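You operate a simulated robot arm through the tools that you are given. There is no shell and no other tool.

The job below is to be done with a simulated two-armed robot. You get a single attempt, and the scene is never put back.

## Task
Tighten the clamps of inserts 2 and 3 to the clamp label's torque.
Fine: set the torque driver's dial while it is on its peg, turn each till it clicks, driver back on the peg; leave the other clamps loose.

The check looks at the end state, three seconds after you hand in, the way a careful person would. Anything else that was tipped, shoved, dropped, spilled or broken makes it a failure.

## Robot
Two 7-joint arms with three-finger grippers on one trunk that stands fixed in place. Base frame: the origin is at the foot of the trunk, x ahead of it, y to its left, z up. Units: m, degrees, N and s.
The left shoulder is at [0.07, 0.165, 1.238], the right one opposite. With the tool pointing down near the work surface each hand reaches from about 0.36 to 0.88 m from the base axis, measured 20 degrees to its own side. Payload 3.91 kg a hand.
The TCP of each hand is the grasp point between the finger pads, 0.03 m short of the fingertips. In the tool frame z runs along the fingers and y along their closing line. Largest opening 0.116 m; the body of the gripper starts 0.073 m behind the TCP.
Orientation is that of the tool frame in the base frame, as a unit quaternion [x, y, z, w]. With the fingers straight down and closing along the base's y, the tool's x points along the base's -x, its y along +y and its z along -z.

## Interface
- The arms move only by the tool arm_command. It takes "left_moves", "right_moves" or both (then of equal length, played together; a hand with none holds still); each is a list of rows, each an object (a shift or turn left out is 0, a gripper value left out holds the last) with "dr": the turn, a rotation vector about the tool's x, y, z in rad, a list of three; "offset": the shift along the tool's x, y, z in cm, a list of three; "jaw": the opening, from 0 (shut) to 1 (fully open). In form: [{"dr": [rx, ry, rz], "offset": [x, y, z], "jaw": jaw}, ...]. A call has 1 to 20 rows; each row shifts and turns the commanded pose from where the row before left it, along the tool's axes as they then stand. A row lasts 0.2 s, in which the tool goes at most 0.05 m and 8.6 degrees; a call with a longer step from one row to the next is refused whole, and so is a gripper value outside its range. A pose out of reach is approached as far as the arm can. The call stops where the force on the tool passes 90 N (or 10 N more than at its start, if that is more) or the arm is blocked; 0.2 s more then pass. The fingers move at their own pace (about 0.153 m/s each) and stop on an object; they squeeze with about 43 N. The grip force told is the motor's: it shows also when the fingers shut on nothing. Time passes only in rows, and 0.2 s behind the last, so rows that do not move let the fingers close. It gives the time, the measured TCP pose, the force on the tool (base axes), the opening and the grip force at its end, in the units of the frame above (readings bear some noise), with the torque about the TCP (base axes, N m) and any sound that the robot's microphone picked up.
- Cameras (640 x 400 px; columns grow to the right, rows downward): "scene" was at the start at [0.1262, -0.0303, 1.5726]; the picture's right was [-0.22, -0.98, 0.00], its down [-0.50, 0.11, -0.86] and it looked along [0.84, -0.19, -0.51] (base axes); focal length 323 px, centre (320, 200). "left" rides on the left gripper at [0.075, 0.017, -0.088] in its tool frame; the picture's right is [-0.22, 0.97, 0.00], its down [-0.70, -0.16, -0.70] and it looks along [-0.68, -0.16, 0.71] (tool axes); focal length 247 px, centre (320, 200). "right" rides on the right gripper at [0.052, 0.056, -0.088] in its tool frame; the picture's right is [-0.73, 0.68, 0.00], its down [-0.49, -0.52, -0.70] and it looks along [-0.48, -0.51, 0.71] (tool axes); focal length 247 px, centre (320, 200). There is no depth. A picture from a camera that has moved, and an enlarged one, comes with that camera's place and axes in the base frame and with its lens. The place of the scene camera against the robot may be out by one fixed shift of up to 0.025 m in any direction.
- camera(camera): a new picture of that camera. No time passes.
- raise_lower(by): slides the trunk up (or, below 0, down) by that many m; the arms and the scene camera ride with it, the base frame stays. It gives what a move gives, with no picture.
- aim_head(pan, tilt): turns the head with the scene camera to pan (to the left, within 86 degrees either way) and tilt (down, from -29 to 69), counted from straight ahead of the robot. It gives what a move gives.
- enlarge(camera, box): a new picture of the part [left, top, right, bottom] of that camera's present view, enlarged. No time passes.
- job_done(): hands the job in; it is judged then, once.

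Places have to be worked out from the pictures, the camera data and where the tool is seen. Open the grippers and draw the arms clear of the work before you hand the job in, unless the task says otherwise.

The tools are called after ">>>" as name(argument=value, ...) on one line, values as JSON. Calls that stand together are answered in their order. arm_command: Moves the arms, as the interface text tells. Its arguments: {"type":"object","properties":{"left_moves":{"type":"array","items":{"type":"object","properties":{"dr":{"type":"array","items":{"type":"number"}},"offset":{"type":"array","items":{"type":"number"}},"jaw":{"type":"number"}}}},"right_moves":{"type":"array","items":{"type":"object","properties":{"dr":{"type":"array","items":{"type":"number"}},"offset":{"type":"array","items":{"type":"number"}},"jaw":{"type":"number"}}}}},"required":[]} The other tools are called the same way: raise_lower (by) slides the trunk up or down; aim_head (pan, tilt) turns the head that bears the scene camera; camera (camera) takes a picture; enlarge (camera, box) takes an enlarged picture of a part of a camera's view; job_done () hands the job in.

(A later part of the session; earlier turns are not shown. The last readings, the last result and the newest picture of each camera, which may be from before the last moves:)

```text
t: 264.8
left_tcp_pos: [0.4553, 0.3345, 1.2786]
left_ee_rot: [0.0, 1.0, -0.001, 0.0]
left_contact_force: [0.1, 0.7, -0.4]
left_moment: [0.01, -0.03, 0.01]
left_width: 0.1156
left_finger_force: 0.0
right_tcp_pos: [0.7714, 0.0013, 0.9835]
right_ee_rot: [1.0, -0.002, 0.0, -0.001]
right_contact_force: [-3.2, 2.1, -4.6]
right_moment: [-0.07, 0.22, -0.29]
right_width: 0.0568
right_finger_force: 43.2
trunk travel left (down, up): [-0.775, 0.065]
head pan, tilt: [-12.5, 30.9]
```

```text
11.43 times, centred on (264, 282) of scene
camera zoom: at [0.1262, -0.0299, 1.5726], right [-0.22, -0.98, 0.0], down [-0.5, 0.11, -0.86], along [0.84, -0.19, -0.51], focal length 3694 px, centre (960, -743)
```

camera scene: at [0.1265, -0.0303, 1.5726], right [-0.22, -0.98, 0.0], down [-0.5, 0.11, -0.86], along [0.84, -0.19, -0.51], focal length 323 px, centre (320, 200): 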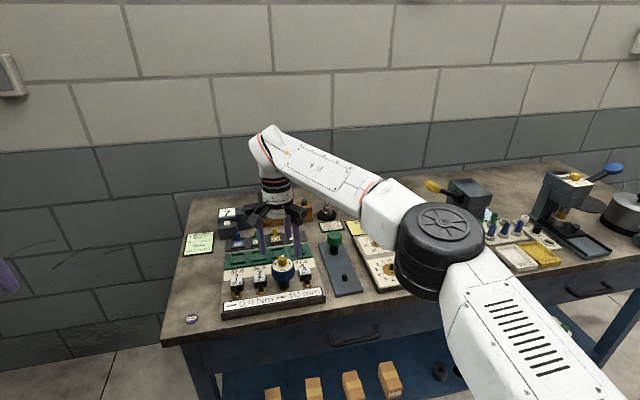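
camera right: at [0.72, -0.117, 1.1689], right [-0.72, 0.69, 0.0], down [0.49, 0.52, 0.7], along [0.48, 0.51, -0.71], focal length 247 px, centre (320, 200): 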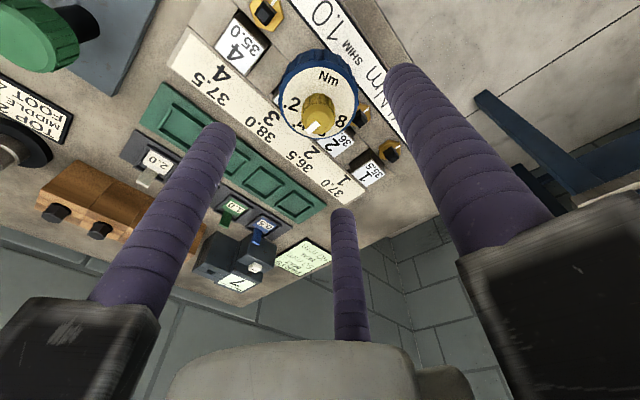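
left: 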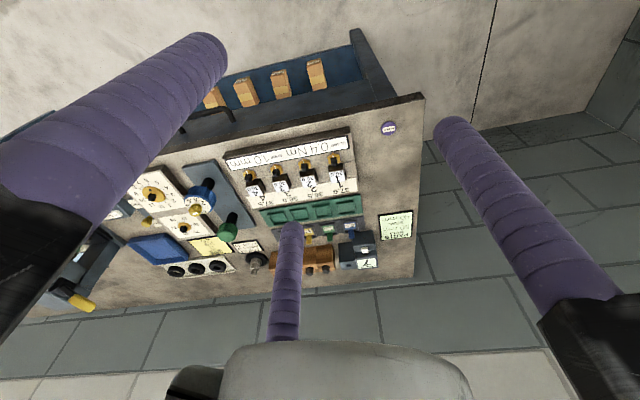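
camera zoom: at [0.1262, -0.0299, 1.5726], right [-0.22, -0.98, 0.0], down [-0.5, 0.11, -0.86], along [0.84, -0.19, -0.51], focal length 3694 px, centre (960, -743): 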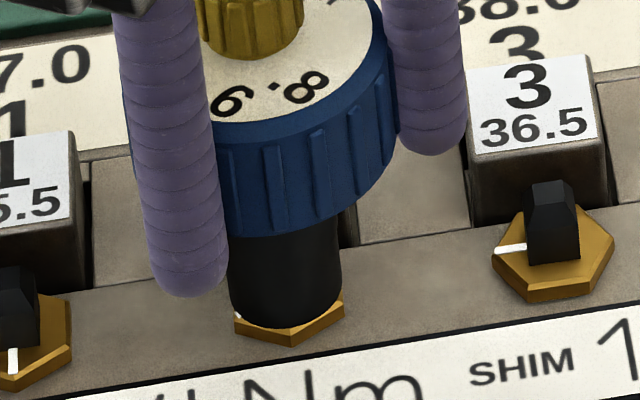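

The hex holds against CCW too (T≈−0.4), so it's friction-held at its angle; clamp 2 is right at the 0.4 stall (~62°), while clamp 3 was crept to ~94° by my long slipping and should be brought back. I centre the play, lift off clamp 2 and measure it.

>>> arm_command(right_moves=[{"dr": [0, 0, 0.07]}, {"dr": [0, 0, 0.07]}, {}])

>>> arm_command(right_moves=[{"offset": [0, 0, -0.5]}, {"offset": [0, 0, -0.8]}, {"offset": [0, 0, -1.2]}, {"offset": [0, 0, -1.5]}, {"offset": [0, 0, -2]}, {"offset": [0, 0, -1.7]}, {}])

>>> enlarge(camera="scene", box=[250, 265, 278, 300])

>>> enlarge(camera="right", box=[240, 30, 400, 230])

```text
t: 265.6
left_tcp_pos: [0.4543, 0.3342, 1.2786]
left_ee_rot: [0.0, 1.0, -0.002, 0.0]
left_contact_force: [0.5, -1.5, 0.3]
left_moment: [0.0, -0.01, -0.01]
left_width: 0.1159
left_finger_force: 0.0
right_tcp_pos: [0.7724, 0.0002, 0.9828]
right_ee_rot: [0.997, -0.072, 0.0, -0.001]
right_contact_force: [-1.1, 0.8, 0.3]
right_moment: [0.02, 0.11, -0.07]
right_width: 0.0567
right_finger_force: 42.7
trunk travel left (down, up): [-0.775, 0.065]
head pan, tilt: [-12.5, 30.9]
```

```text
t: 267.2
left_tcp_pos: [0.4565, 0.3351, 1.2788]
left_ee_rot: [0.0, 1.0, 0.001, -0.001]
left_contact_force: [-0.5, 0.9, 0.8]
left_moment: [0.03, 0.04, -0.01]
left_width: 0.1163
left_finger_force: 0.2
right_tcp_pos: [0.7718, 0.0003, 1.0613]
right_ee_rot: [0.997, -0.072, 0.001, 0.0]
right_contact_force: [0.0, 0.0, -1.4]
right_moment: [-0.02, 0.02, 0.02]
right_width: 0.0568
right_finger_force: 43.2
trunk travel left (down, up): [-0.775, 0.065]
head pan, tilt: [-12.5, 30.9]
```

```text
11.43 times, centred on (264, 282) of scene
camera zoom: at [0.1268, -0.03, 1.5726], right [-0.22, -0.98, 0.0], down [-0.5, 0.11, -0.86], along [0.84, -0.19, -0.51], focal length 3694 px, centre (960, -743)
```

zoom: 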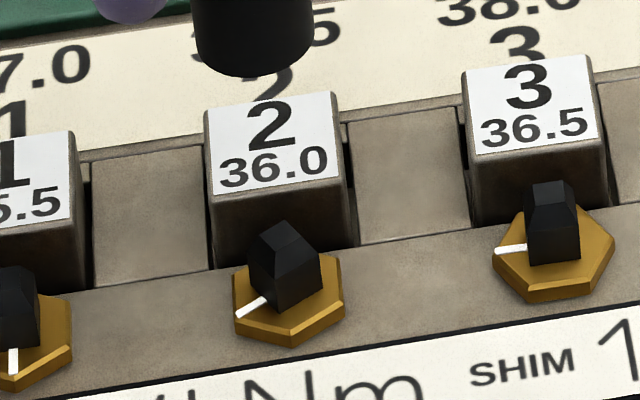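

```text
2.00 times, centred on (320, 130) of right
camera zoom: at [0.8171, -0.0635, 1.1496], right [-0.82, -0.57, 0.0], down [-0.41, 0.59, 0.7], along [-0.4, 0.58, -0.71], focal length 494 px, centre (320, 340)
```

zoom: 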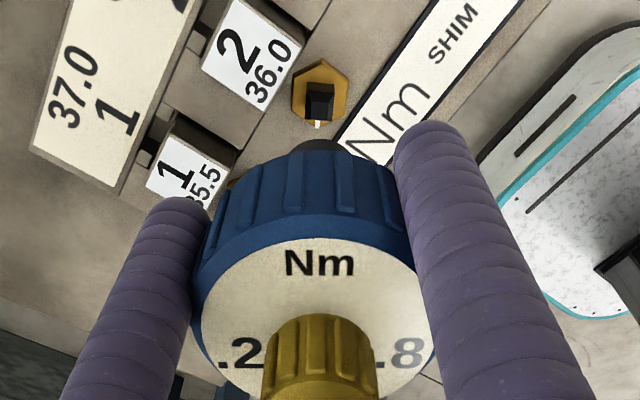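

Clamp 2 stands at ≈61.9°, fine. For clamp 3 I must creep it back ~32° counter-clockwise with the same 0.4 clutch. I yaw to ψ≈50° (bit then squares with stud 3) and move over clamp 3.

>>> arm_command(right_moves=[{"dr": [0, 0, 0.1418]}, {"dr": [0, 0, 0.1418]}, {"dr": [0, 0, 0.1418]}, {"dr": [0, 0, 0.1418]}, {"dr": [0, 0, 0.1418]}, {"dr": [0, 0, 0.1418]}, {"dr": [0, 0, 0.1418]}, {"dr": [0, 0, 0.1418]}, {"dr": [0, 0, 0.1418]}, {"dr": [0, 0, 0.1418]}, {"dr": [0, 0, 0.1418]}, {"dr": [0, 0, 0.1418]}, {"dr": [0, 0, 0.1418]}, {"dr": [0, 0, 0.1418]}, {"dr": [0, 0, 0.1418]}, {"offset": [2.32, -1.98, 0]}, {"offset": [2.32, -1.98, 0]}, {}, {}])

>>> enlarge(camera="right", box=[270, 40, 370, 140])

>>> enlarge(camera="scene", box=[268, 240, 304, 296])

```text
t: 271.2
left_tcp_pos: [0.4568, 0.3342, 1.2778]
left_ee_rot: [0.0, 1.0, 0.0, -0.001]
left_contact_force: [-0.9, -0.3, 0.0]
left_moment: [-0.01, 0.01, 0.03]
left_width: 0.1163
left_finger_force: 0.0
right_tcp_pos: [0.7715, -0.0619, 1.0598]
right_ee_rot: [-0.422, 0.907, -0.001, 0.001]
right_contact_force: [-0.6, -0.1, -1.9]
right_moment: [-0.01, 0.04, -0.02]
right_width: 0.0568
right_finger_force: 43.1
trunk travel left (down, up): [-0.775, 0.065]
head pan, tilt: [-12.5, 30.9]
```

```text
4.00 times, centred on (320, 90) of right
camera zoom: at [0.6976, -0.0655, 1.149], right [-0.05, 1.0, 0.0], down [0.71, 0.03, 0.7], along [0.7, 0.04, -0.71], focal length 988 px, centre (320, 640)
```

zoom: 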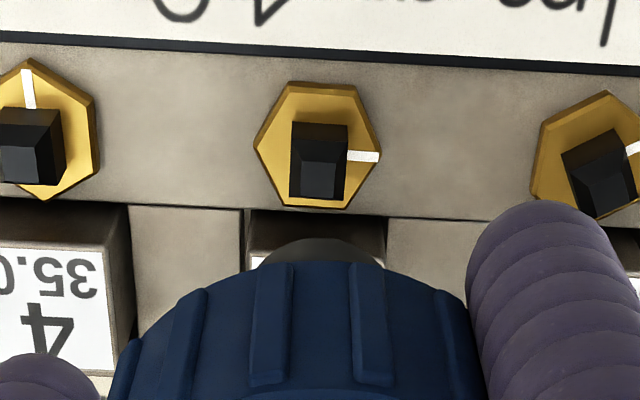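

```text
7.14 times, centred on (286, 268) of scene
camera zoom: at [0.1265, -0.0304, 1.5726], right [-0.22, -0.98, 0.0], down [-0.5, 0.11, -0.86], along [0.84, -0.19, -0.51], focal length 2309 px, centre (563, -286)
```

zoom: 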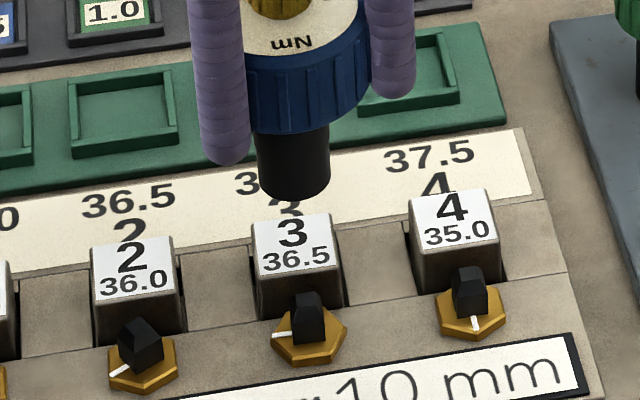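

I correct by (−1.3, +0.9) mm per the earlier good-insertion reference, and lower onto stud 3.

>>> arm_command(right_moves=[{"offset": [0.02, 0.16, 0]}, {"offset": [0, 0, 2]}, {"offset": [0, 0, 2]}, {"offset": [0, 0, 1.5]}, {}, {"offset": [0, 0, 0.4]}, {"offset": [0, 0, 0.4]}, {"offset": [0, 0, 0.3]}, {}])

>>> arm_command(right_moves=[{"offset": [0, 0, 0.3]}, {"offset": [0, 0, 0.3]}, {"offset": [0, 0, 0.3]}, {"offset": [0, 0, 0.2]}, {}])

>>> enlarge(camera="scene", box=[278, 268, 300, 294])

```text
t: 273.2
left_tcp_pos: [0.4565, 0.3344, 1.2787]
left_ee_rot: [0.0, 1.0, 0.0, 0.0]
left_contact_force: [0.0, 0.1, 0.3]
left_moment: [-0.02, -0.02, 0.01]
left_width: 0.1158
left_finger_force: 0.2
right_tcp_pos: [0.7703, -0.0613, 0.9955]
right_ee_rot: [-0.421, 0.907, 0.0, 0.002]
right_contact_force: [0.7, -2.9, 0.8]
right_moment: [-0.27, 0.01, 0.05]
right_width: 0.0566
right_finger_force: 43.0
trunk travel left (down, up): [-0.775, 0.065]
head pan, tilt: [-12.5, 30.9]
```

```text
t: 274.4
left_tcp_pos: [0.4561, 0.3341, 1.2784]
left_ee_rot: [0.0, 1.0, 0.0, 0.0]
left_contact_force: [0.6, -0.7, 0.0]
left_moment: [-0.02, 0.01, 0.01]
left_width: 0.116
left_finger_force: 0.0
right_tcp_pos: [0.7705, -0.061, 0.9833]
right_ee_rot: [-0.422, 0.907, 0.001, 0.002]
right_contact_force: [0.2, -3.7, -1.4]
right_moment: [-0.26, 0.01, -0.02]
right_width: 0.0568
right_finger_force: 42.9
trunk travel left (down, up): [-0.775, 0.065]
head pan, tilt: [-12.5, 30.9]
```

```text
15.38 times, centred on (289, 281) of scene
camera zoom: at [0.1263, -0.0307, 1.5726], right [-0.22, -0.98, 0.0], down [-0.5, 0.11, -0.86], along [0.84, -0.19, -0.51], focal length 4973 px, centre (797, -1046)
```

zoom: 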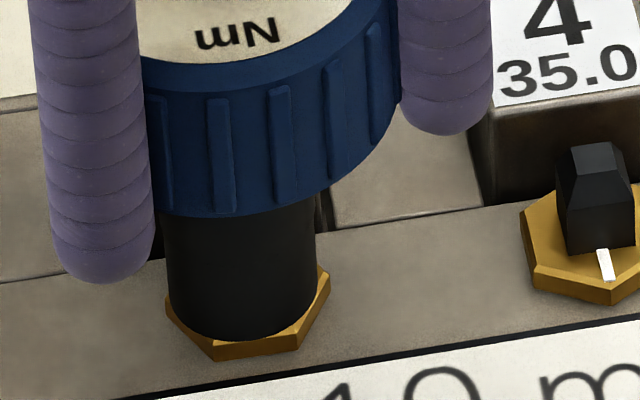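

Seated softly. Now a slow counter-clockwise turn (keeping the clutch at its limit) to creep clamp 3 back, with two long calls.

>>> arm_command(right_moves=[{"dr": [0, 0, -0.08]}, {"dr": [0, 0, -0.08]}, {"dr": [0, 0, -0.08]}, {"dr": [0, 0, -0.07]}, {"dr": [0, 0, -0.07]}, {"dr": [0, 0, -0.07]}, {"dr": [0, 0, -0.07]}, {"dr": [0, 0, -0.07]}, {"dr": [0, 0, -0.07]}, {"dr": [0, 0, -0.07]}, {"dr": [0, 0, -0.07]}, {"dr": [0, 0, -0.07]}, {"dr": [0, 0, -0.07]}, {"dr": [0, 0, -0.07]}, {"dr": [0, 0, -0.07]}, {"dr": [0, 0, -0.07]}, {"dr": [0, 0, -0.07]}, {"dr": [0, 0, -0.07]}, {"dr": [0, 0, -0.07]}, {"dr": [0, 0, -0.07]}])

>>> enlarge(camera="scene", box=[278, 268, 300, 294])

```text
t: 278.6
left_tcp_pos: [0.4556, 0.333, 1.2782]
left_ee_rot: [0.0, 1.0, 0.0, 0.0]
left_contact_force: [-0.7, -0.4, 0.1]
left_moment: [0.03, 0.02, -0.01]
left_width: 0.1157
left_finger_force: 0.0
right_tcp_pos: [0.7716, -0.062, 0.9841]
right_ee_rot: [0.913, -0.407, 0.0, -0.001]
right_contact_force: [6.1, -9.7, 5.6]
right_moment: [-0.59, -0.25, -0.19]
right_width: 0.0567
right_finger_force: 43.2
trunk travel left (down, up): [-0.775, 0.065]
head pan, tilt: [-12.5, 30.9]
```

```text
15.38 times, centred on (289, 281) of scene
camera zoom: at [0.1265, -0.0318, 1.5726], right [-0.22, -0.98, 0.0], down [-0.5, 0.11, -0.86], along [0.84, -0.18, -0.51], focal length 4973 px, centre (797, -1046)
```

zoom: 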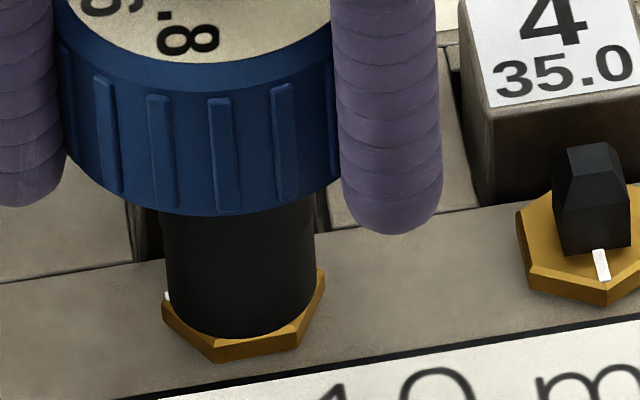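

Torque was only ≈0.26 at that slow speed with some side load. I relieve the side force and continue a bit faster.

>>> arm_command(right_moves=[{"offset": [0.09, 0.02, -0.05]}, {"dr": [0, 0, -0.1]}, {"dr": [0, 0, -0.1]}, {"dr": [0, 0, -0.1]}, {"dr": [0, 0, -0.1]}, {"dr": [0, 0, -0.1]}, {"dr": [0, 0, -0.1]}, {"dr": [0, 0, -0.1]}, {"dr": [0, 0, -0.1]}, {"dr": [0, 0, -0.1]}, {"dr": [0, 0, -0.1]}, {"dr": [0, 0, -0.1]}, {"dr": [0, 0, -0.1]}, {"dr": [0, 0, -0.1]}, {"dr": [0, 0, -0.1]}, {"dr": [0, 0, -0.1]}])

>>> enlarge(camera="scene", box=[278, 268, 300, 294])

```text
t: 282.0
left_tcp_pos: [0.4556, 0.3329, 1.2789]
left_ee_rot: [-0.001, 1.0, 0.0, -0.001]
left_contact_force: [0.9, -0.1, -0.9]
left_moment: [-0.03, 0.03, 0.02]
left_width: 0.116
left_finger_force: 0.0
right_tcp_pos: [0.7716, -0.0608, 0.9846]
right_ee_rot: [0.946, 0.325, -0.001, -0.001]
right_contact_force: [-6.2, -7.1, -7.3]
right_moment: [-0.6, 0.45, -0.24]
right_width: 0.0567
right_finger_force: 42.8
trunk travel left (down, up): [-0.775, 0.065]
head pan, tilt: [-12.5, 30.9]
```

```text
15.38 times, centred on (289, 281) of scene
camera zoom: at [0.1264, -0.0313, 1.5725], right [-0.22, -0.98, 0.0], down [-0.5, 0.11, -0.86], along [0.84, -0.19, -0.51], focal length 4973 px, centre (797, -1046)
```

zoom: 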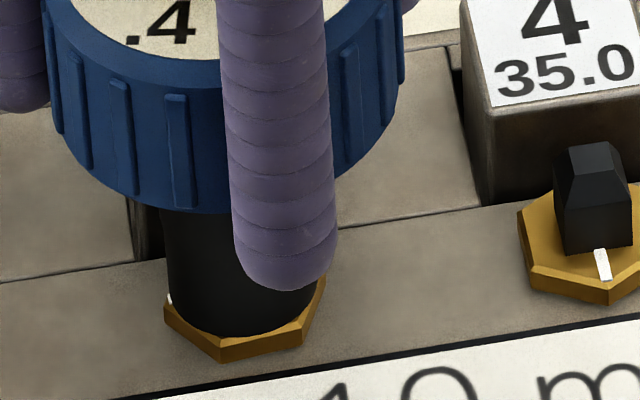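

Clamp 3 is creeping back slowly. I repeat: release, wind back, re-grip and turn counter-clockwise.

>>> arm_command(right_moves=[{"jaw": 0.6}, {"jaw": 0.75}, {}, {"dr": [0, 0, 0.149]}, {"dr": [0, 0, 0.149]}, {"dr": [0, 0, 0.149]}, {"dr": [0, 0, 0.149]}, {"dr": [0, 0, 0.149]}, {"dr": [0, 0, 0.149]}, {"dr": [0, 0, 0.149]}, {"dr": [0, 0, 0.149]}, {"dr": [0, 0, 0.149]}, {"dr": [0, 0, 0.149]}, {"dr": [0, 0, 0.149]}, {"dr": [0, 0, 0.149]}, {"dr": [0, 0, 0.149]}, {"dr": [0, 0, 0.149]}, {"dr": [0, 0, 0.149]}, {"dr": [0, 0, 0.149]}, {"dr": [0, 0, 0.149]}])

>>> arm_command(right_moves=[{"dr": [0, 0, 0.149]}, {"dr": [0, 0, 0.149]}, {"dr": [0, 0, 0.149]}, {"jaw": 0.3}, {"jaw": 0.0}, {}, {}, {"dr": [0, 0, -0.14]}, {"dr": [0, 0, -0.14]}, {"dr": [0, 0, -0.14]}, {"dr": [0, 0, -0.12]}, {"dr": [0, 0, -0.12]}, {"dr": [0, 0, -0.12]}, {"dr": [0, 0, -0.12]}, {"dr": [0, 0, -0.12]}, {"dr": [0, 0, -0.12]}, {"dr": [0, 0, -0.12]}, {"dr": [0, 0, -0.12]}, {"dr": [0, 0, -0.12]}, {"dr": [0, 0, -0.12]}])

>>> enlarge(camera="scene", box=[278, 268, 300, 294])

```text
t: 286.2
left_tcp_pos: [0.455, 0.3339, 1.2788]
left_ee_rot: [0.0, 1.0, 0.0, 0.0]
left_contact_force: [0.0, 0.0, 0.1]
left_moment: [0.02, 0.0, -0.02]
left_width: 0.116
left_finger_force: 0.1
right_tcp_pos: [0.7709, -0.061, 0.9836]
right_ee_rot: [-0.591, 0.807, -0.001, 0.001]
right_contact_force: [1.3, -0.1, 0.0]
right_moment: [0.0, -0.02, -0.02]
right_width: 0.0868
right_finger_force: 0.1
trunk travel left (down, up): [-0.775, 0.065]
head pan, tilt: [-12.5, 30.9]
```

```text
t: 290.4
left_tcp_pos: [0.4551, 0.334, 1.2784]
left_ee_rot: [0.0, 1.0, 0.0, 0.0]
left_contact_force: [-0.6, 0.1, 0.4]
left_moment: [-0.02, 0.03, 0.0]
left_width: 0.116
left_finger_force: 0.0
right_tcp_pos: [0.7704, -0.0611, 0.9849]
right_ee_rot: [0.939, -0.343, 0.001, -0.001]
right_contact_force: [3.9, -7.1, 6.9]
right_moment: [-0.49, 0.02, -0.27]
right_width: 0.0569
right_finger_force: 42.5
trunk travel left (down, up): [-0.775, 0.065]
head pan, tilt: [-12.5, 30.9]
```

```text
15.38 times, centred on (289, 281) of scene
camera zoom: at [0.1259, -0.0312, 1.5727], right [-0.22, -0.98, 0.0], down [-0.5, 0.11, -0.86], along [0.84, -0.19, -0.51], focal length 4973 px, centre (797, -1046)
```

zoom: 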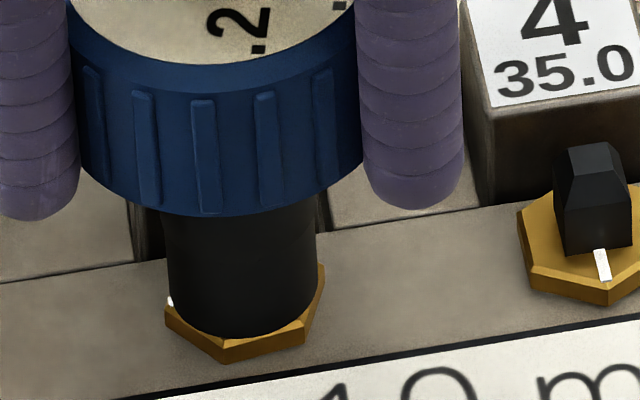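

It keeps creeping back. I continue the cycle: finish this stroke, wind back, and repeat.

>>> arm_command(right_moves=[{"dr": [0, 0, -0.12]}, {"dr": [0, 0, -0.12]}, {"dr": [0, 0, -0.12]}, {"dr": [0, 0, -0.12]}, {"dr": [0, 0, -0.12]}, {"dr": [0, 0, -0.12]}, {"dr": [0, 0, -0.12]}, {"dr": [0, 0, -0.12]}, {"dr": [0, 0, -0.12]}, {"dr": [0, 0, -0.12]}, {"dr": [0, 0, -0.12]}, {"jaw": 0.6}, {"jaw": 0.75}, {}, {"dr": [0, 0, 0.149]}, {"dr": [0, 0, 0.149]}, {"dr": [0, 0, 0.149]}, {"dr": [0, 0, 0.149]}, {"dr": [0, 0, 0.149]}, {"dr": [0, 0, 0.149]}])

>>> arm_command(right_moves=[{"dr": [0, 0, 0.149]}, {"dr": [0, 0, 0.149]}, {"dr": [0, 0, 0.149]}, {"dr": [0, 0, 0.149]}, {"dr": [0, 0, 0.149]}, {"dr": [0, 0, 0.149]}, {"dr": [0, 0, 0.149]}, {"dr": [0, 0, 0.149]}, {"dr": [0, 0, 0.149]}, {"dr": [0, 0, 0.149]}, {"dr": [0, 0, 0.149]}, {"dr": [0, 0, 0.149]}, {"dr": [0, 0, 0.149]}, {"dr": [0, 0, 0.149]}, {"dr": [0, 0, 0.149]}, {"jaw": 0.3}, {"jaw": 0.0}, {}, {}])

>>> arm_command(right_moves=[{"dr": [0, 0, -0.14]}, {"dr": [0, 0, -0.14]}, {"dr": [0, 0, -0.14]}, {"dr": [0, 0, -0.12]}, {"dr": [0, 0, -0.12]}, {"dr": [0, 0, -0.12]}, {"dr": [0, 0, -0.12]}, {"dr": [0, 0, -0.12]}, {"dr": [0, 0, -0.12]}, {"dr": [0, 0, -0.12]}, {"dr": [0, 0, -0.12]}, {"dr": [0, 0, -0.12]}, {"dr": [0, 0, -0.12]}, {"dr": [0, 0, -0.12]}, {"dr": [0, 0, -0.12]}, {"dr": [0, 0, -0.12]}, {"dr": [0, 0, -0.12]}, {"dr": [0, 0, -0.12]}, {"dr": [0, 0, -0.12]}, {"dr": [0, 0, -0.12]}])

>>> enlarge(camera="scene", box=[278, 268, 300, 294])

```text
t: 294.6
left_tcp_pos: [0.4552, 0.3339, 1.279]
left_ee_rot: [0.0, 1.0, 0.0, 0.0]
left_contact_force: [0.4, 0.7, 0.1]
left_moment: [-0.02, 0.0, -0.04]
left_width: 0.1161
left_finger_force: 0.1
right_tcp_pos: [0.7708, -0.0594, 0.9851]
right_ee_rot: [0.99, -0.139, 0.001, -0.001]
right_contact_force: [-0.1, 0.6, -0.4]
right_moment: [0.03, -0.02, 0.03]
right_width: 0.0871
right_finger_force: 0.0
trunk travel left (down, up): [-0.775, 0.065]
head pan, tilt: [-12.5, 30.9]
```

```text
t: 298.6
left_tcp_pos: [0.4566, 0.3341, 1.2783]
left_ee_rot: [0.0, 1.0, 0.0, 0.0]
left_contact_force: [-0.4, 0.0, -0.1]
left_moment: [-0.01, 0.0, -0.01]
left_width: 0.1158
left_finger_force: 0.0
right_tcp_pos: [0.771, -0.06, 0.9835]
right_ee_rot: [-0.31, 0.951, 0.0, 0.001]
right_contact_force: [1.9, -1.7, 1.3]
right_moment: [-0.08, -0.09, -0.02]
right_width: 0.0567
right_finger_force: 43.0
trunk travel left (down, up): [-0.775, 0.065]
head pan, tilt: [-12.5, 30.9]
```

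```text
t: 302.8
left_tcp_pos: [0.4559, 0.3327, 1.2786]
left_ee_rot: [0.0, 1.0, 0.0, 0.0]
left_contact_force: [0.0, -0.3, -0.6]
left_moment: [-0.01, -0.01, -0.03]
left_width: 0.1161
left_finger_force: 0.0
right_tcp_pos: [0.7716, -0.0612, 0.9843]
right_ee_rot: [1.0, -0.023, 0.0, -0.001]
right_contact_force: [-5.5, -10.7, -4.9]
right_moment: [-0.86, 0.4, -0.28]
right_width: 0.0566
right_finger_force: 43.1
trunk travel left (down, up): [-0.775, 0.065]
head pan, tilt: [-12.5, 30.9]
```

```text
15.38 times, centred on (289, 281) of scene
camera zoom: at [0.1263, -0.0319, 1.5725], right [-0.22, -0.98, 0.0], down [-0.5, 0.11, -0.86], along [0.84, -0.18, -0.51], focal length 4973 px, centre (797, -1046)
```

zoom: 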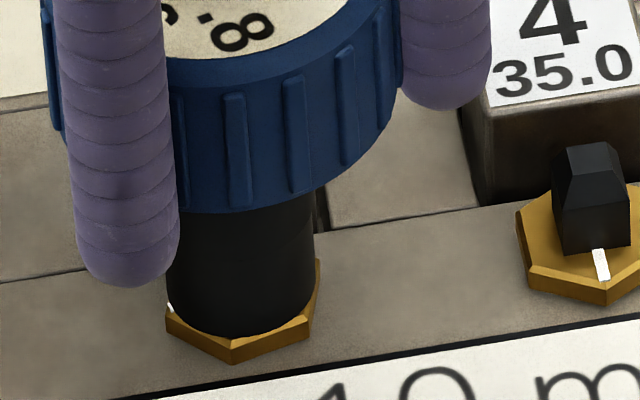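

Clamp 3's hex is back to ≈77°. I relieve the side load and continue with further cycles.

>>> arm_command(right_moves=[{"offset": [-0.04, 0.08, 0]}, {"dr": [0, 0, -0.12]}, {"dr": [0, 0, -0.12]}, {"dr": [0, 0, -0.12]}, {"dr": [0, 0, -0.12]}, {"dr": [0, 0, -0.12]}, {"dr": [0, 0, -0.12]}, {"jaw": 0.6}, {"jaw": 0.75}, {}, {"dr": [0, 0, 0.149]}, {"dr": [0, 0, 0.149]}, {"dr": [0, 0, 0.149]}, {"dr": [0, 0, 0.149]}, {"dr": [0, 0, 0.149]}, {"dr": [0, 0, 0.149]}, {"dr": [0, 0, 0.149]}, {"dr": [0, 0, 0.149]}, {"dr": [0, 0, 0.149]}, {"dr": [0, 0, 0.149]}])

>>> arm_command(right_moves=[{"dr": [0, 0, 0.149]}, {"dr": [0, 0, 0.149]}, {"dr": [0, 0, 0.149]}, {"dr": [0, 0, 0.149]}, {"dr": [0, 0, 0.149]}, {"dr": [0, 0, 0.149]}, {"dr": [0, 0, 0.149]}, {"dr": [0, 0, 0.149]}, {"dr": [0, 0, 0.149]}, {"dr": [0, 0, 0.149]}, {"dr": [0, 0, 0.149]}, {"jaw": 0.3}, {"jaw": 0.0}, {}, {}])

>>> arm_command(right_moves=[{"dr": [0, 0, -0.14]}, {"dr": [0, 0, -0.14]}, {"dr": [0, 0, -0.14]}, {"dr": [0, 0, -0.12]}, {"dr": [0, 0, -0.12]}, {"dr": [0, 0, -0.12]}, {"dr": [0, 0, -0.12]}, {"dr": [0, 0, -0.12]}, {"dr": [0, 0, -0.12]}, {"dr": [0, 0, -0.12]}, {"dr": [0, 0, -0.12]}, {"dr": [0, 0, -0.12]}, {"dr": [0, 0, -0.12]}, {"dr": [0, 0, -0.12]}, {"dr": [0, 0, -0.12]}, {"dr": [0, 0, -0.12]}, {"dr": [0, 0, -0.12]}, {"dr": [0, 0, -0.12]}, {"dr": [0, 0, -0.12]}, {"dr": [0, 0, -0.12]}])

>>> enlarge(camera="scene", box=[278, 268, 300, 294])

```text
t: 307.0
left_tcp_pos: [0.4556, 0.3356, 1.2785]
left_ee_rot: [0.001, 1.0, 0.0, 0.0]
left_contact_force: [0.0, 0.2, 1.2]
left_moment: [0.03, 0.0, 0.01]
left_width: 0.1159
left_finger_force: 0.0
right_tcp_pos: [0.7712, -0.0608, 0.9857]
right_ee_rot: [0.917, -0.399, 0.0, -0.001]
right_contact_force: [0.7, -0.5, -0.3]
right_moment: [-0.02, 0.03, -0.01]
right_width: 0.0869
right_finger_force: 0.0
trunk travel left (down, up): [-0.775, 0.065]
head pan, tilt: [-12.5, 30.9]
```

```text
t: 310.2
left_tcp_pos: [0.454, 0.3338, 1.2773]
left_ee_rot: [0.001, 1.0, 0.0, 0.0]
left_contact_force: [0.4, -0.9, 0.5]
left_moment: [-0.03, 0.01, -0.01]
left_width: 0.1158
left_finger_force: 0.1
right_tcp_pos: [0.7702, -0.0611, 0.9837]
right_ee_rot: [-0.335, 0.942, 0.001, 0.001]
right_contact_force: [0.6, -1.3, 0.7]
right_moment: [-0.04, -0.01, 0.0]
right_width: 0.0566
right_finger_force: 43.4
trunk travel left (down, up): [-0.775, 0.065]
head pan, tilt: [-12.5, 30.9]
```

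```text
t: 314.4
left_tcp_pos: [0.4568, 0.3332, 1.2781]
left_ee_rot: [0.0, 1.0, 0.0, 0.0]
left_contact_force: [0.9, -1.0, 0.2]
left_moment: [0.01, -0.01, -0.02]
left_width: 0.1161
left_finger_force: 0.0
right_tcp_pos: [0.7705, -0.0614, 0.9852]
right_ee_rot: [1.0, 0.002, 0.0, -0.002]
right_contact_force: [5.9, -3.7, 0.4]
right_moment: [-0.37, -0.33, -0.3]
right_width: 0.0566
right_finger_force: 42.9
trunk travel left (down, up): [-0.775, 0.065]
head pan, tilt: [-12.5, 30.9]
```

```text
15.38 times, centred on (289, 281) of scene
camera zoom: at [0.1271, -0.0306, 1.5726], right [-0.22, -0.98, 0.0], down [-0.5, 0.11, -0.86], along [0.84, -0.19, -0.51], focal length 4973 px, centre (797, -1046)
```

zoom: 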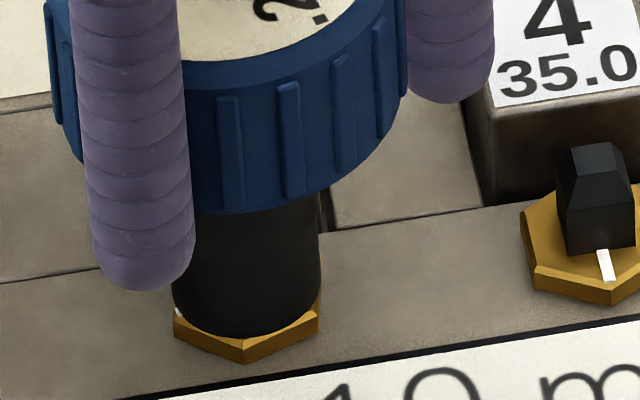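

Now ≈71°. Two more cycles should bring it to the free region.

>>> arm_command(right_moves=[{"dr": [0, 0, -0.12]}, {"dr": [0, 0, -0.12]}, {"dr": [0, 0, -0.12]}, {"dr": [0, 0, -0.12]}, {"dr": [0, 0, -0.12]}, {"dr": [0, 0, -0.12]}, {"jaw": 0.6}, {"jaw": 0.75}, {}, {"dr": [0, 0, 0.149]}, {"dr": [0, 0, 0.149]}, {"dr": [0, 0, 0.149]}, {"dr": [0, 0, 0.149]}, {"dr": [0, 0, 0.149]}, {"dr": [0, 0, 0.149]}, {"dr": [0, 0, 0.149]}, {"dr": [0, 0, 0.149]}, {"dr": [0, 0, 0.149]}, {"dr": [0, 0, 0.149]}, {"dr": [0, 0, 0.149]}])

>>> arm_command(right_moves=[{"dr": [0, 0, 0.149]}, {"dr": [0, 0, 0.149]}, {"dr": [0, 0, 0.149]}, {"dr": [0, 0, 0.149]}, {"dr": [0, 0, 0.149]}, {"dr": [0, 0, 0.149]}, {"dr": [0, 0, 0.149]}, {"dr": [0, 0, 0.149]}, {"dr": [0, 0, 0.149]}, {"dr": [0, 0, 0.149]}, {"jaw": 0.3}, {"jaw": 0.0}, {}, {}])

>>> arm_command(right_moves=[{"dr": [0, 0, -0.14]}, {"dr": [0, 0, -0.14]}, {"dr": [0, 0, -0.14]}, {"dr": [0, 0, -0.12]}, {"dr": [0, 0, -0.12]}, {"dr": [0, 0, -0.12]}, {"dr": [0, 0, -0.12]}, {"dr": [0, 0, -0.12]}, {"dr": [0, 0, -0.12]}, {"dr": [0, 0, -0.12]}, {"dr": [0, 0, -0.12]}, {"dr": [0, 0, -0.12]}, {"dr": [0, 0, -0.12]}, {"dr": [0, 0, -0.12]}, {"dr": [0, 0, -0.12]}, {"dr": [0, 0, -0.12]}, {"dr": [0, 0, -0.12]}, {"dr": [0, 0, -0.12]}, {"dr": [0, 0, -0.12]}, {"dr": [0, 0, -0.12]}])

>>> enlarge(camera="scene", box=[278, 268, 300, 294])

```text
t: 318.6
left_tcp_pos: [0.4556, 0.3342, 1.2795]
left_ee_rot: [0.001, 1.0, 0.0, 0.001]
left_contact_force: [-0.7, -0.3, -0.1]
left_moment: [0.02, 0.04, -0.02]
left_width: 0.116
left_finger_force: 0.1
right_tcp_pos: [0.7702, -0.0596, 0.9852]
right_ee_rot: [0.896, -0.444, 0.001, -0.002]
right_contact_force: [0.1, -0.7, 0.1]
right_moment: [0.0, 0.01, 0.01]
right_width: 0.0869
right_finger_force: 0.0
trunk travel left (down, up): [-0.775, 0.065]
head pan, tilt: [-12.5, 30.9]
```

```text
t: 321.6
left_tcp_pos: [0.4547, 0.3341, 1.2787]
left_ee_rot: [0.0, 1.0, -0.001, 0.0]
left_contact_force: [-0.3, 0.1, -0.6]
left_moment: [0.0, -0.01, 0.02]
left_width: 0.1159
left_finger_force: 0.1
right_tcp_pos: [0.7703, -0.0593, 0.9852]
right_ee_rot: [-0.358, 0.934, 0.0, 0.001]
right_contact_force: [2.2, 0.0, 1.8]
right_moment: [-0.02, -0.12, 0.0]
right_width: 0.0568
right_finger_force: 43.1
trunk travel left (down, up): [-0.775, 0.065]
head pan, tilt: [-12.5, 30.9]
```

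```text
t: 325.8
left_tcp_pos: [0.456, 0.3341, 1.278]
left_ee_rot: [0.0, 1.0, 0.0, 0.0]
left_contact_force: [0.7, -0.3, 0.1]
left_moment: [-0.02, 0.02, 0.01]
left_width: 0.116
left_finger_force: 0.1
right_tcp_pos: [0.7707, -0.0612, 0.9843]
right_ee_rot: [1.0, 0.027, 0.001, 0.0]
right_contact_force: [14.6, -2.8, 15.1]
right_moment: [-0.45, -0.97, -0.2]
right_width: 0.0567
right_finger_force: 42.9
trunk travel left (down, up): [-0.775, 0.065]
head pan, tilt: [-12.5, 30.9]
```

```text
15.38 times, centred on (289, 281) of scene
camera zoom: at [0.1264, -0.0303, 1.5726], right [-0.22, -0.98, 0.0], down [-0.5, 0.11, -0.86], along [0.84, -0.19, -0.51], focal length 4973 px, centre (797, -1046)
```

zoom: 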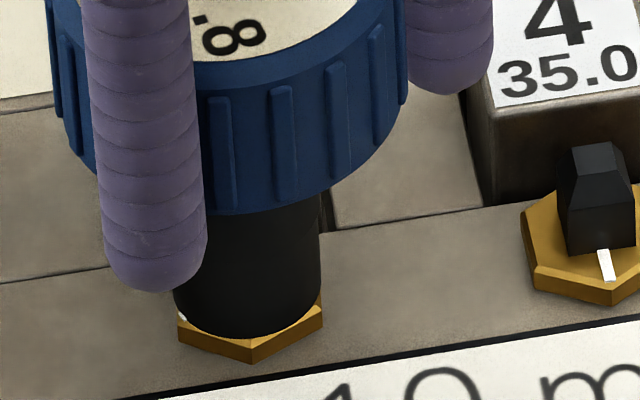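

≈65° now. I relieve the side load and do one more cycle.

>>> arm_command(right_moves=[{"offset": [0.1, 0.02, -0.15]}, {"dr": [0, 0, -0.12]}, {"dr": [0, 0, -0.12]}, {"dr": [0, 0, -0.12]}, {"dr": [0, 0, -0.12]}, {"dr": [0, 0, -0.12]}, {"jaw": 0.6}, {"jaw": 0.75}, {}, {"dr": [0, 0, 0.149]}, {"dr": [0, 0, 0.149]}, {"dr": [0, 0, 0.149]}, {"dr": [0, 0, 0.149]}, {"dr": [0, 0, 0.149]}, {"dr": [0, 0, 0.149]}, {"dr": [0, 0, 0.149]}, {"dr": [0, 0, 0.149]}, {"dr": [0, 0, 0.149]}, {"dr": [0, 0, 0.149]}, {"dr": [0, 0, 0.149]}])

>>> arm_command(right_moves=[{"dr": [0, 0, 0.149]}, {"dr": [0, 0, 0.149]}, {"dr": [0, 0, 0.149]}, {"dr": [0, 0, 0.149]}, {"dr": [0, 0, 0.149]}, {"dr": [0, 0, 0.149]}, {"dr": [0, 0, 0.149]}, {"dr": [0, 0, 0.149]}, {"dr": [0, 0, 0.149]}, {"jaw": 0.3}, {"jaw": 0.0}, {}, {}])

>>> arm_command(right_moves=[{"dr": [0, 0, -0.14]}, {"dr": [0, 0, -0.14]}, {"dr": [0, 0, -0.14]}, {"dr": [0, 0, -0.12]}, {"dr": [0, 0, -0.12]}, {"dr": [0, 0, -0.12]}, {"dr": [0, 0, -0.12]}, {"dr": [0, 0, -0.12]}, {"dr": [0, 0, -0.12]}, {"dr": [0, 0, -0.12]}, {"dr": [0, 0, -0.12]}, {"dr": [0, 0, -0.12]}, {"dr": [0, 0, -0.12]}, {"dr": [0, 0, -0.12]}, {"dr": [0, 0, -0.12]}, {"dr": [0, 0, -0.12]}])

>>> enlarge(camera="scene", box=[278, 268, 300, 294])

```text
t: 330.0
left_tcp_pos: [0.4557, 0.3331, 1.2785]
left_ee_rot: [0.0, 1.0, 0.001, -0.001]
left_contact_force: [-0.8, 0.5, -0.1]
left_moment: [0.03, 0.0, 0.0]
left_width: 0.1162
left_finger_force: 0.1
right_tcp_pos: [0.7714, -0.06, 0.9871]
right_ee_rot: [0.881, -0.474, 0.0, -0.001]
right_contact_force: [-0.1, 0.2, -0.1]
right_moment: [0.01, 0.0, -0.02]
right_width: 0.087
right_finger_force: 0.1
trunk travel left (down, up): [-0.775, 0.065]
head pan, tilt: [-12.5, 30.9]
```

```text
t: 332.8
left_tcp_pos: [0.4554, 0.3358, 1.2771]
left_ee_rot: [0.0, 1.0, 0.0, 0.0]
left_contact_force: [-0.3, 0.4, -1.1]
left_moment: [0.0, 0.01, 0.01]
left_width: 0.1163
left_finger_force: 0.0
right_tcp_pos: [0.7717, -0.0608, 0.9862]
right_ee_rot: [-0.396, 0.918, 0.0, 0.001]
right_contact_force: [0.2, -0.8, 0.5]
right_moment: [-0.05, 0.02, -0.04]
right_width: 0.0567
right_finger_force: 42.9
trunk travel left (down, up): [-0.775, 0.065]
head pan, tilt: [-12.5, 30.9]
```

```text
t: 336.2
left_tcp_pos: [0.4551, 0.334, 1.2788]
left_ee_rot: [-0.001, 1.0, 0.0, 0.0]
left_contact_force: [-0.7, 0.1, -0.1]
left_moment: [-0.03, 0.02, -0.03]
left_width: 0.1159
left_finger_force: 0.0
right_tcp_pos: [0.7722, -0.0619, 0.9868]
right_ee_rot: [0.985, -0.171, 0.001, -0.001]
right_contact_force: [5.7, 0.3, 5.0]
right_moment: [-0.01, -0.14, -0.25]
right_width: 0.0568
right_finger_force: 43.5
trunk travel left (down, up): [-0.775, 0.065]
head pan, tilt: [-12.5, 30.9]
```

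```text
15.38 times, centred on (289, 281) of scene
camera zoom: at [0.1262, -0.0298, 1.5726], right [-0.22, -0.98, 0.0], down [-0.5, 0.11, -0.86], along [0.84, -0.19, -0.51], focal length 4973 px, centre (797, -1046)
```

zoom: 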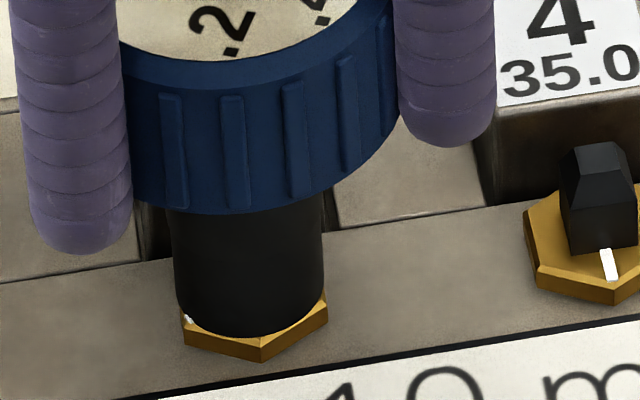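

≈60°. I continue counter-clockwise a little more so that it can be re-tightened from below.

>>> arm_command(right_moves=[{"dr": [0, 0, -0.13]}, {"dr": [0, 0, -0.13]}, {"dr": [0, 0, -0.13]}, {"dr": [0, 0, -0.13]}, {"dr": [0, 0, -0.13]}, {"dr": [0, 0, -0.13]}, {"dr": [0, 0, -0.13]}, {"dr": [0, 0, -0.13]}])

>>> enlarge(camera="scene", box=[278, 268, 300, 294])

```text
t: 338.0
left_tcp_pos: [0.4561, 0.3356, 1.279]
left_ee_rot: [0.0, 1.0, 0.0, 0.0]
left_contact_force: [-0.7, 0.4, 0.7]
left_moment: [0.01, 0.0, 0.02]
left_width: 0.1157
left_finger_force: 0.1
right_tcp_pos: [0.7718, -0.0625, 0.9878]
right_ee_rot: [0.94, 0.342, 0.001, 0.0]
right_contact_force: [4.3, 2.0, 4.7]
right_moment: [0.05, -0.09, -0.22]
right_width: 0.0569
right_finger_force: 43.2
trunk travel left (down, up): [-0.775, 0.065]
head pan, tilt: [-12.5, 30.9]
```

```text
15.38 times, centred on (289, 281) of scene
camera zoom: at [0.1262, -0.0297, 1.5726], right [-0.22, -0.98, 0.0], down [-0.5, 0.11, -0.86], along [0.84, -0.19, -0.51], focal length 4973 px, centre (797, -1046)
```

zoom: 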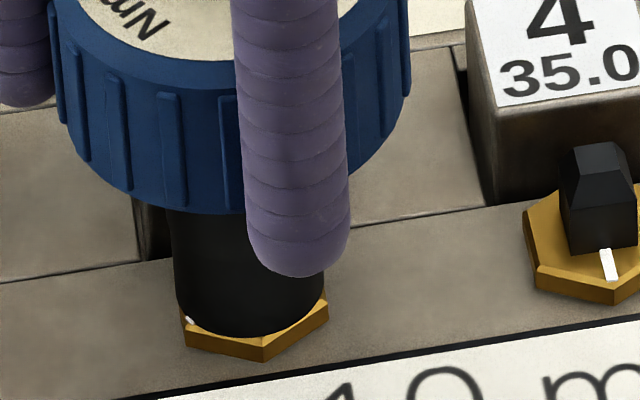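

≈57–58°: below the 0.4 stall. Now I tighten clamp 3 cleanly: clockwise in small steps, watching the torque and listening, stopping as soon as the clutch limit is reached.

>>> arm_command(right_moves=[{"dr": [0, 0, 0.12]}, {"dr": [0, 0, 0.12]}, {"dr": [0, 0, 0.12]}])

>>> arm_command(right_moves=[{"dr": [0, 0, 0.12]}, {"dr": [0, 0, 0.12]}])

>>> arm_command(right_moves=[{"dr": [0, 0, 0.12]}, {"dr": [0, 0, 0.12]}])

>>> enlarge(camera="scene", box=[278, 268, 300, 294])

```text
t: 338.8
left_tcp_pos: [0.4552, 0.3344, 1.2781]
left_ee_rot: [0.0, 1.0, 0.0, -0.001]
left_contact_force: [0.3, -0.3, 0.7]
left_moment: [0.01, -0.02, 0.0]
left_width: 0.116
left_finger_force: 0.1
right_tcp_pos: [0.7712, -0.0611, 0.987]
right_ee_rot: [0.986, 0.165, 0.001, 0.0]
right_contact_force: [0.6, -1.8, 3.5]
right_moment: [0.0, 0.08, 0.18]
right_width: 0.0566
right_finger_force: 42.8
trunk travel left (down, up): [-0.775, 0.065]
head pan, tilt: [-12.5, 30.9]
```

```text
t: 339.4
left_tcp_pos: [0.4552, 0.3345, 1.2798]
left_ee_rot: [0.0, 1.0, 0.0, 0.002]
left_contact_force: [-0.3, -0.5, -0.1]
left_moment: [0.02, 0.04, -0.01]
left_width: 0.116
left_finger_force: 0.1
right_tcp_pos: [0.7706, -0.062, 0.9858]
right_ee_rot: [0.999, 0.045, 0.001, -0.001]
right_contact_force: [-0.2, -0.8, 3.5]
right_moment: [0.0, 0.18, 0.25]
right_width: 0.0567
right_finger_force: 43.1
trunk travel left (down, up): [-0.775, 0.065]
head pan, tilt: [-12.5, 30.9]
```

```text
t: 340.0
left_tcp_pos: [0.4551, 0.3344, 1.2801]
left_ee_rot: [0.0, 1.0, -0.001, 0.001]
left_contact_force: [-0.7, -0.1, -0.5]
left_moment: [0.01, -0.01, 0.0]
left_width: 0.116
left_finger_force: 0.2
right_tcp_pos: [0.7721, -0.0618, 0.9854]
right_ee_rot: [0.997, -0.074, 0.002, -0.001]
right_contact_force: [3.3, -2.5, 3.6]
right_moment: [-0.04, -0.06, 0.27]
right_width: 0.0569
right_finger_force: 43.4
trunk travel left (down, up): [-0.775, 0.065]
head pan, tilt: [-12.5, 30.9]
```

```text
15.38 times, centred on (289, 281) of scene
camera zoom: at [0.1261, -0.0304, 1.5727], right [-0.22, -0.98, 0.0], down [-0.5, 0.11, -0.86], along [0.84, -0.19, -0.51], focal length 4973 px, centre (797, -1046)
```

zoom: 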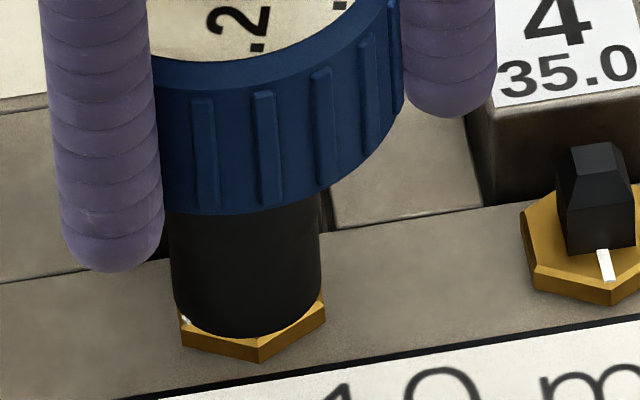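

Clamp 3's hex is ≈60° at the clutch limit. I point the head (microphone) straight at the work and give a last short turn, listening.

>>> aim_head(pan=-5, tilt=43)

>>> arm_command(right_moves=[{"dr": [0, 0, 0.14]}, {"dr": [0, 0, 0.14]}, {"dr": [0, 0, 0.14]}])

>>> camera(camera="scene")

```text
t: 340.7
left_tcp_pos: [0.4564, 0.3345, 1.2787]
left_ee_rot: [0.0, 1.0, 0.0, 0.0]
left_contact_force: [-0.3, 0.9, 0.4]
left_moment: [-0.01, -0.01, 0.04]
left_width: 0.1161
left_finger_force: 0.0
right_tcp_pos: [0.7717, -0.0605, 0.9851]
right_ee_rot: [0.997, -0.073, 0.002, 0.0]
right_contact_force: [4.3, -0.9, 6.0]
right_moment: [-0.16, -0.17, 0.04]
right_width: 0.0566
right_finger_force: 43.1
trunk travel left (down, up): [-0.775, 0.065]
head pan, tilt: [-5.0, 43.0]
```

```text
t: 341.5
left_tcp_pos: [0.4546, 0.3352, 1.2789]
left_ee_rot: [0.0, 1.0, 0.0, 0.0]
left_contact_force: [0.5, -0.1, -0.3]
left_moment: [-0.05, 0.02, 0.03]
left_width: 0.1161
left_finger_force: 0.1
right_tcp_pos: [0.7721, -0.0615, 0.9855]
right_ee_rot: [0.96, -0.28, 0.0, -0.001]
right_contact_force: [3.0, -2.2, 3.0]
right_moment: [-0.03, -0.12, 0.27]
right_width: 0.057
right_finger_force: 42.6
trunk travel left (down, up): [-0.775, 0.065]
head pan, tilt: [-5.0, 43.0]
```

```text
taken
camera scene: at [0.1208, -0.0181, 1.5542], right [-0.09, -1.0, 0.0], down [-0.68, 0.06, -0.73], along [0.73, -0.06, -0.68], focal length 323 px, centre (320, 200)
```

scene: 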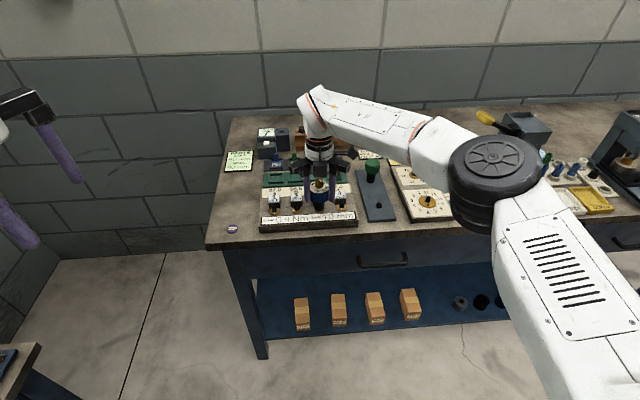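

No sound, but physically the clutch limited the torque at ≈0.4. I centre the play, lift off clamp 3 and measure both hex angles (head back to the earlier aim for comparable views).

>>> arm_command(right_moves=[{"dr": [0, 0, -0.07]}, {"dr": [0, 0, -0.07]}, {}, {"offset": [0, 0, -0.5]}, {"offset": [0, 0, -0.8]}, {"offset": [0, 0, -1.2]}, {"offset": [0, 0, -1.5]}, {"offset": [0, 0, -2]}, {"offset": [0, 0, -1.6]}, {}])

>>> aim_head(pan=-12.5, tilt=30.9)

>>> enlarge(camera="scene", box=[250, 265, 300, 297])

>>> enlarge(camera="scene", box=[278, 268, 300, 294])

```text
t: 343.7
left_tcp_pos: [0.4563, 0.3335, 1.2789]
left_ee_rot: [0.0, 1.0, 0.001, 0.0]
left_contact_force: [1.4, 0.5, -0.3]
left_moment: [-0.03, 0.0, 0.0]
left_width: 0.1161
left_finger_force: 0.0
right_tcp_pos: [0.7722, -0.0602, 1.062]
right_ee_rot: [0.977, -0.212, 0.0, -0.001]
right_contact_force: [0.1, -0.1, -1.8]
right_moment: [0.0, -0.02, 0.0]
right_width: 0.0569
right_finger_force: 43.1
trunk travel left (down, up): [-0.775, 0.065]
head pan, tilt: [-5.0, 43.0]
```

```text
t: 344.5
left_tcp_pos: [0.4563, 0.3355, 1.2787]
left_ee_rot: [-0.001, 1.0, 0.0, 0.0]
left_contact_force: [0.6, -0.2, 0.4]
left_moment: [-0.03, -0.03, 0.01]
left_width: 0.116
left_finger_force: 0.1
right_tcp_pos: [0.7727, -0.0601, 1.0614]
right_ee_rot: [0.977, -0.211, -0.001, -0.001]
right_contact_force: [0.4, -0.3, -2.2]
right_moment: [0.01, 0.02, -0.03]
right_width: 0.0568
right_finger_force: 43.1
trunk travel left (down, up): [-0.775, 0.065]
head pan, tilt: [-12.5, 30.9]
```

```text
12.50 times, centred on (275, 281) of scene
camera zoom: at [0.1265, -0.0301, 1.5725], right [-0.22, -0.98, 0.0], down [-0.5, 0.11, -0.86], along [0.84, -0.19, -0.51], focal length 4040 px, centre (882, -812)
```

zoom: 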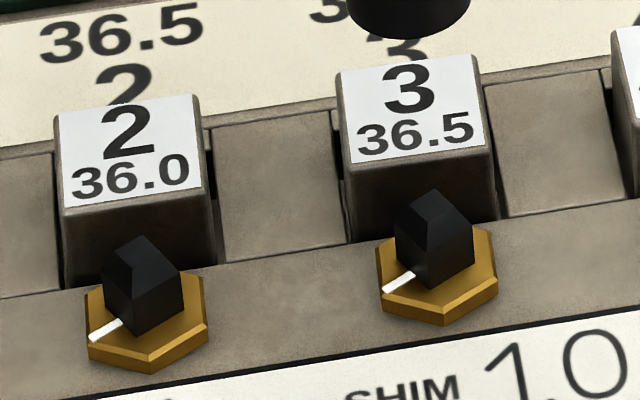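

```text
15.38 times, centred on (289, 281) of scene
camera zoom: at [0.1265, -0.0301, 1.5725], right [-0.22, -0.98, 0.0], down [-0.5, 0.11, -0.86], along [0.84, -0.19, -0.51], focal length 4973 px, centre (797, -1046)
```

zoom: 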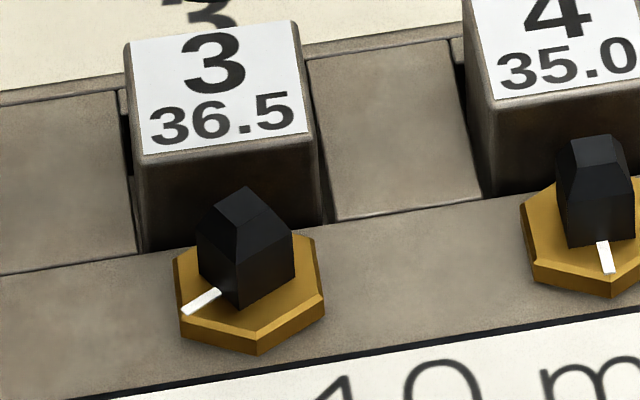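

Both hexes now measure ≈63.5° against the untouched clamps (the first clean stall was ≈60–61°). The slip time crept them ~3° past the natural 0.4 stall, so I'll back each off slightly with a short counter-clockwise slip. First clamp 3: yaw 90° (square symmetry), reseat.

>>> arm_command(right_moves=[{"dr": [0, 0, 0.1428]}, {"dr": [0, 0, 0.1428]}, {"dr": [0, 0, 0.1428]}, {"dr": [0, 0, 0.1428]}, {"dr": [0, 0, 0.1428]}, {"dr": [0, 0, 0.1428]}, {"dr": [0, 0, 0.1428]}, {"dr": [0, 0, 0.1428]}, {"dr": [0, 0, 0.1428]}, {"dr": [0, 0, 0.1428]}, {"dr": [0, 0, 0.1428]}, {}, {}])

>>> enlarge(camera="right", box=[270, 40, 370, 140])

```text
t: 347.3
left_tcp_pos: [0.4558, 0.3336, 1.2791]
left_ee_rot: [-0.001, 1.0, 0.0, 0.0]
left_contact_force: [0.0, -0.5, 0.7]
left_moment: [-0.02, -0.04, -0.01]
left_width: 0.1157
left_finger_force: 0.0
right_tcp_pos: [0.7708, -0.0615, 1.061]
right_ee_rot: [-0.542, 0.84, 0.001, 0.001]
right_contact_force: [-0.9, 0.1, -2.2]
right_moment: [0.01, -0.02, 0.0]
right_width: 0.0568
right_finger_force: 43.1
trunk travel left (down, up): [-0.775, 0.065]
head pan, tilt: [-12.5, 30.9]
```

```text
4.00 times, centred on (320, 90) of right
camera zoom: at [0.7007, -0.0861, 1.1502], right [-0.32, 0.95, 0.0], down [0.68, 0.23, 0.7], along [0.66, 0.22, -0.71], focal length 988 px, centre (320, 640)
```

zoom: 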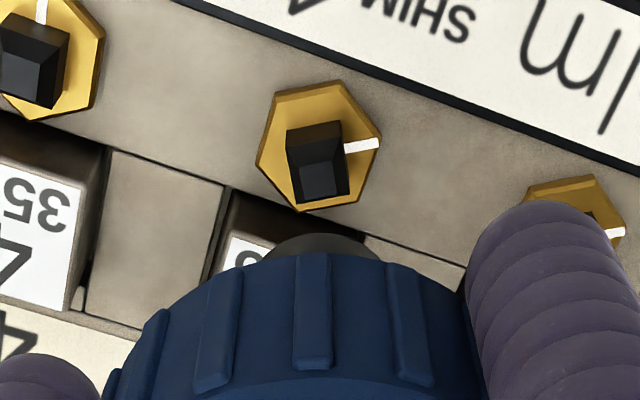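

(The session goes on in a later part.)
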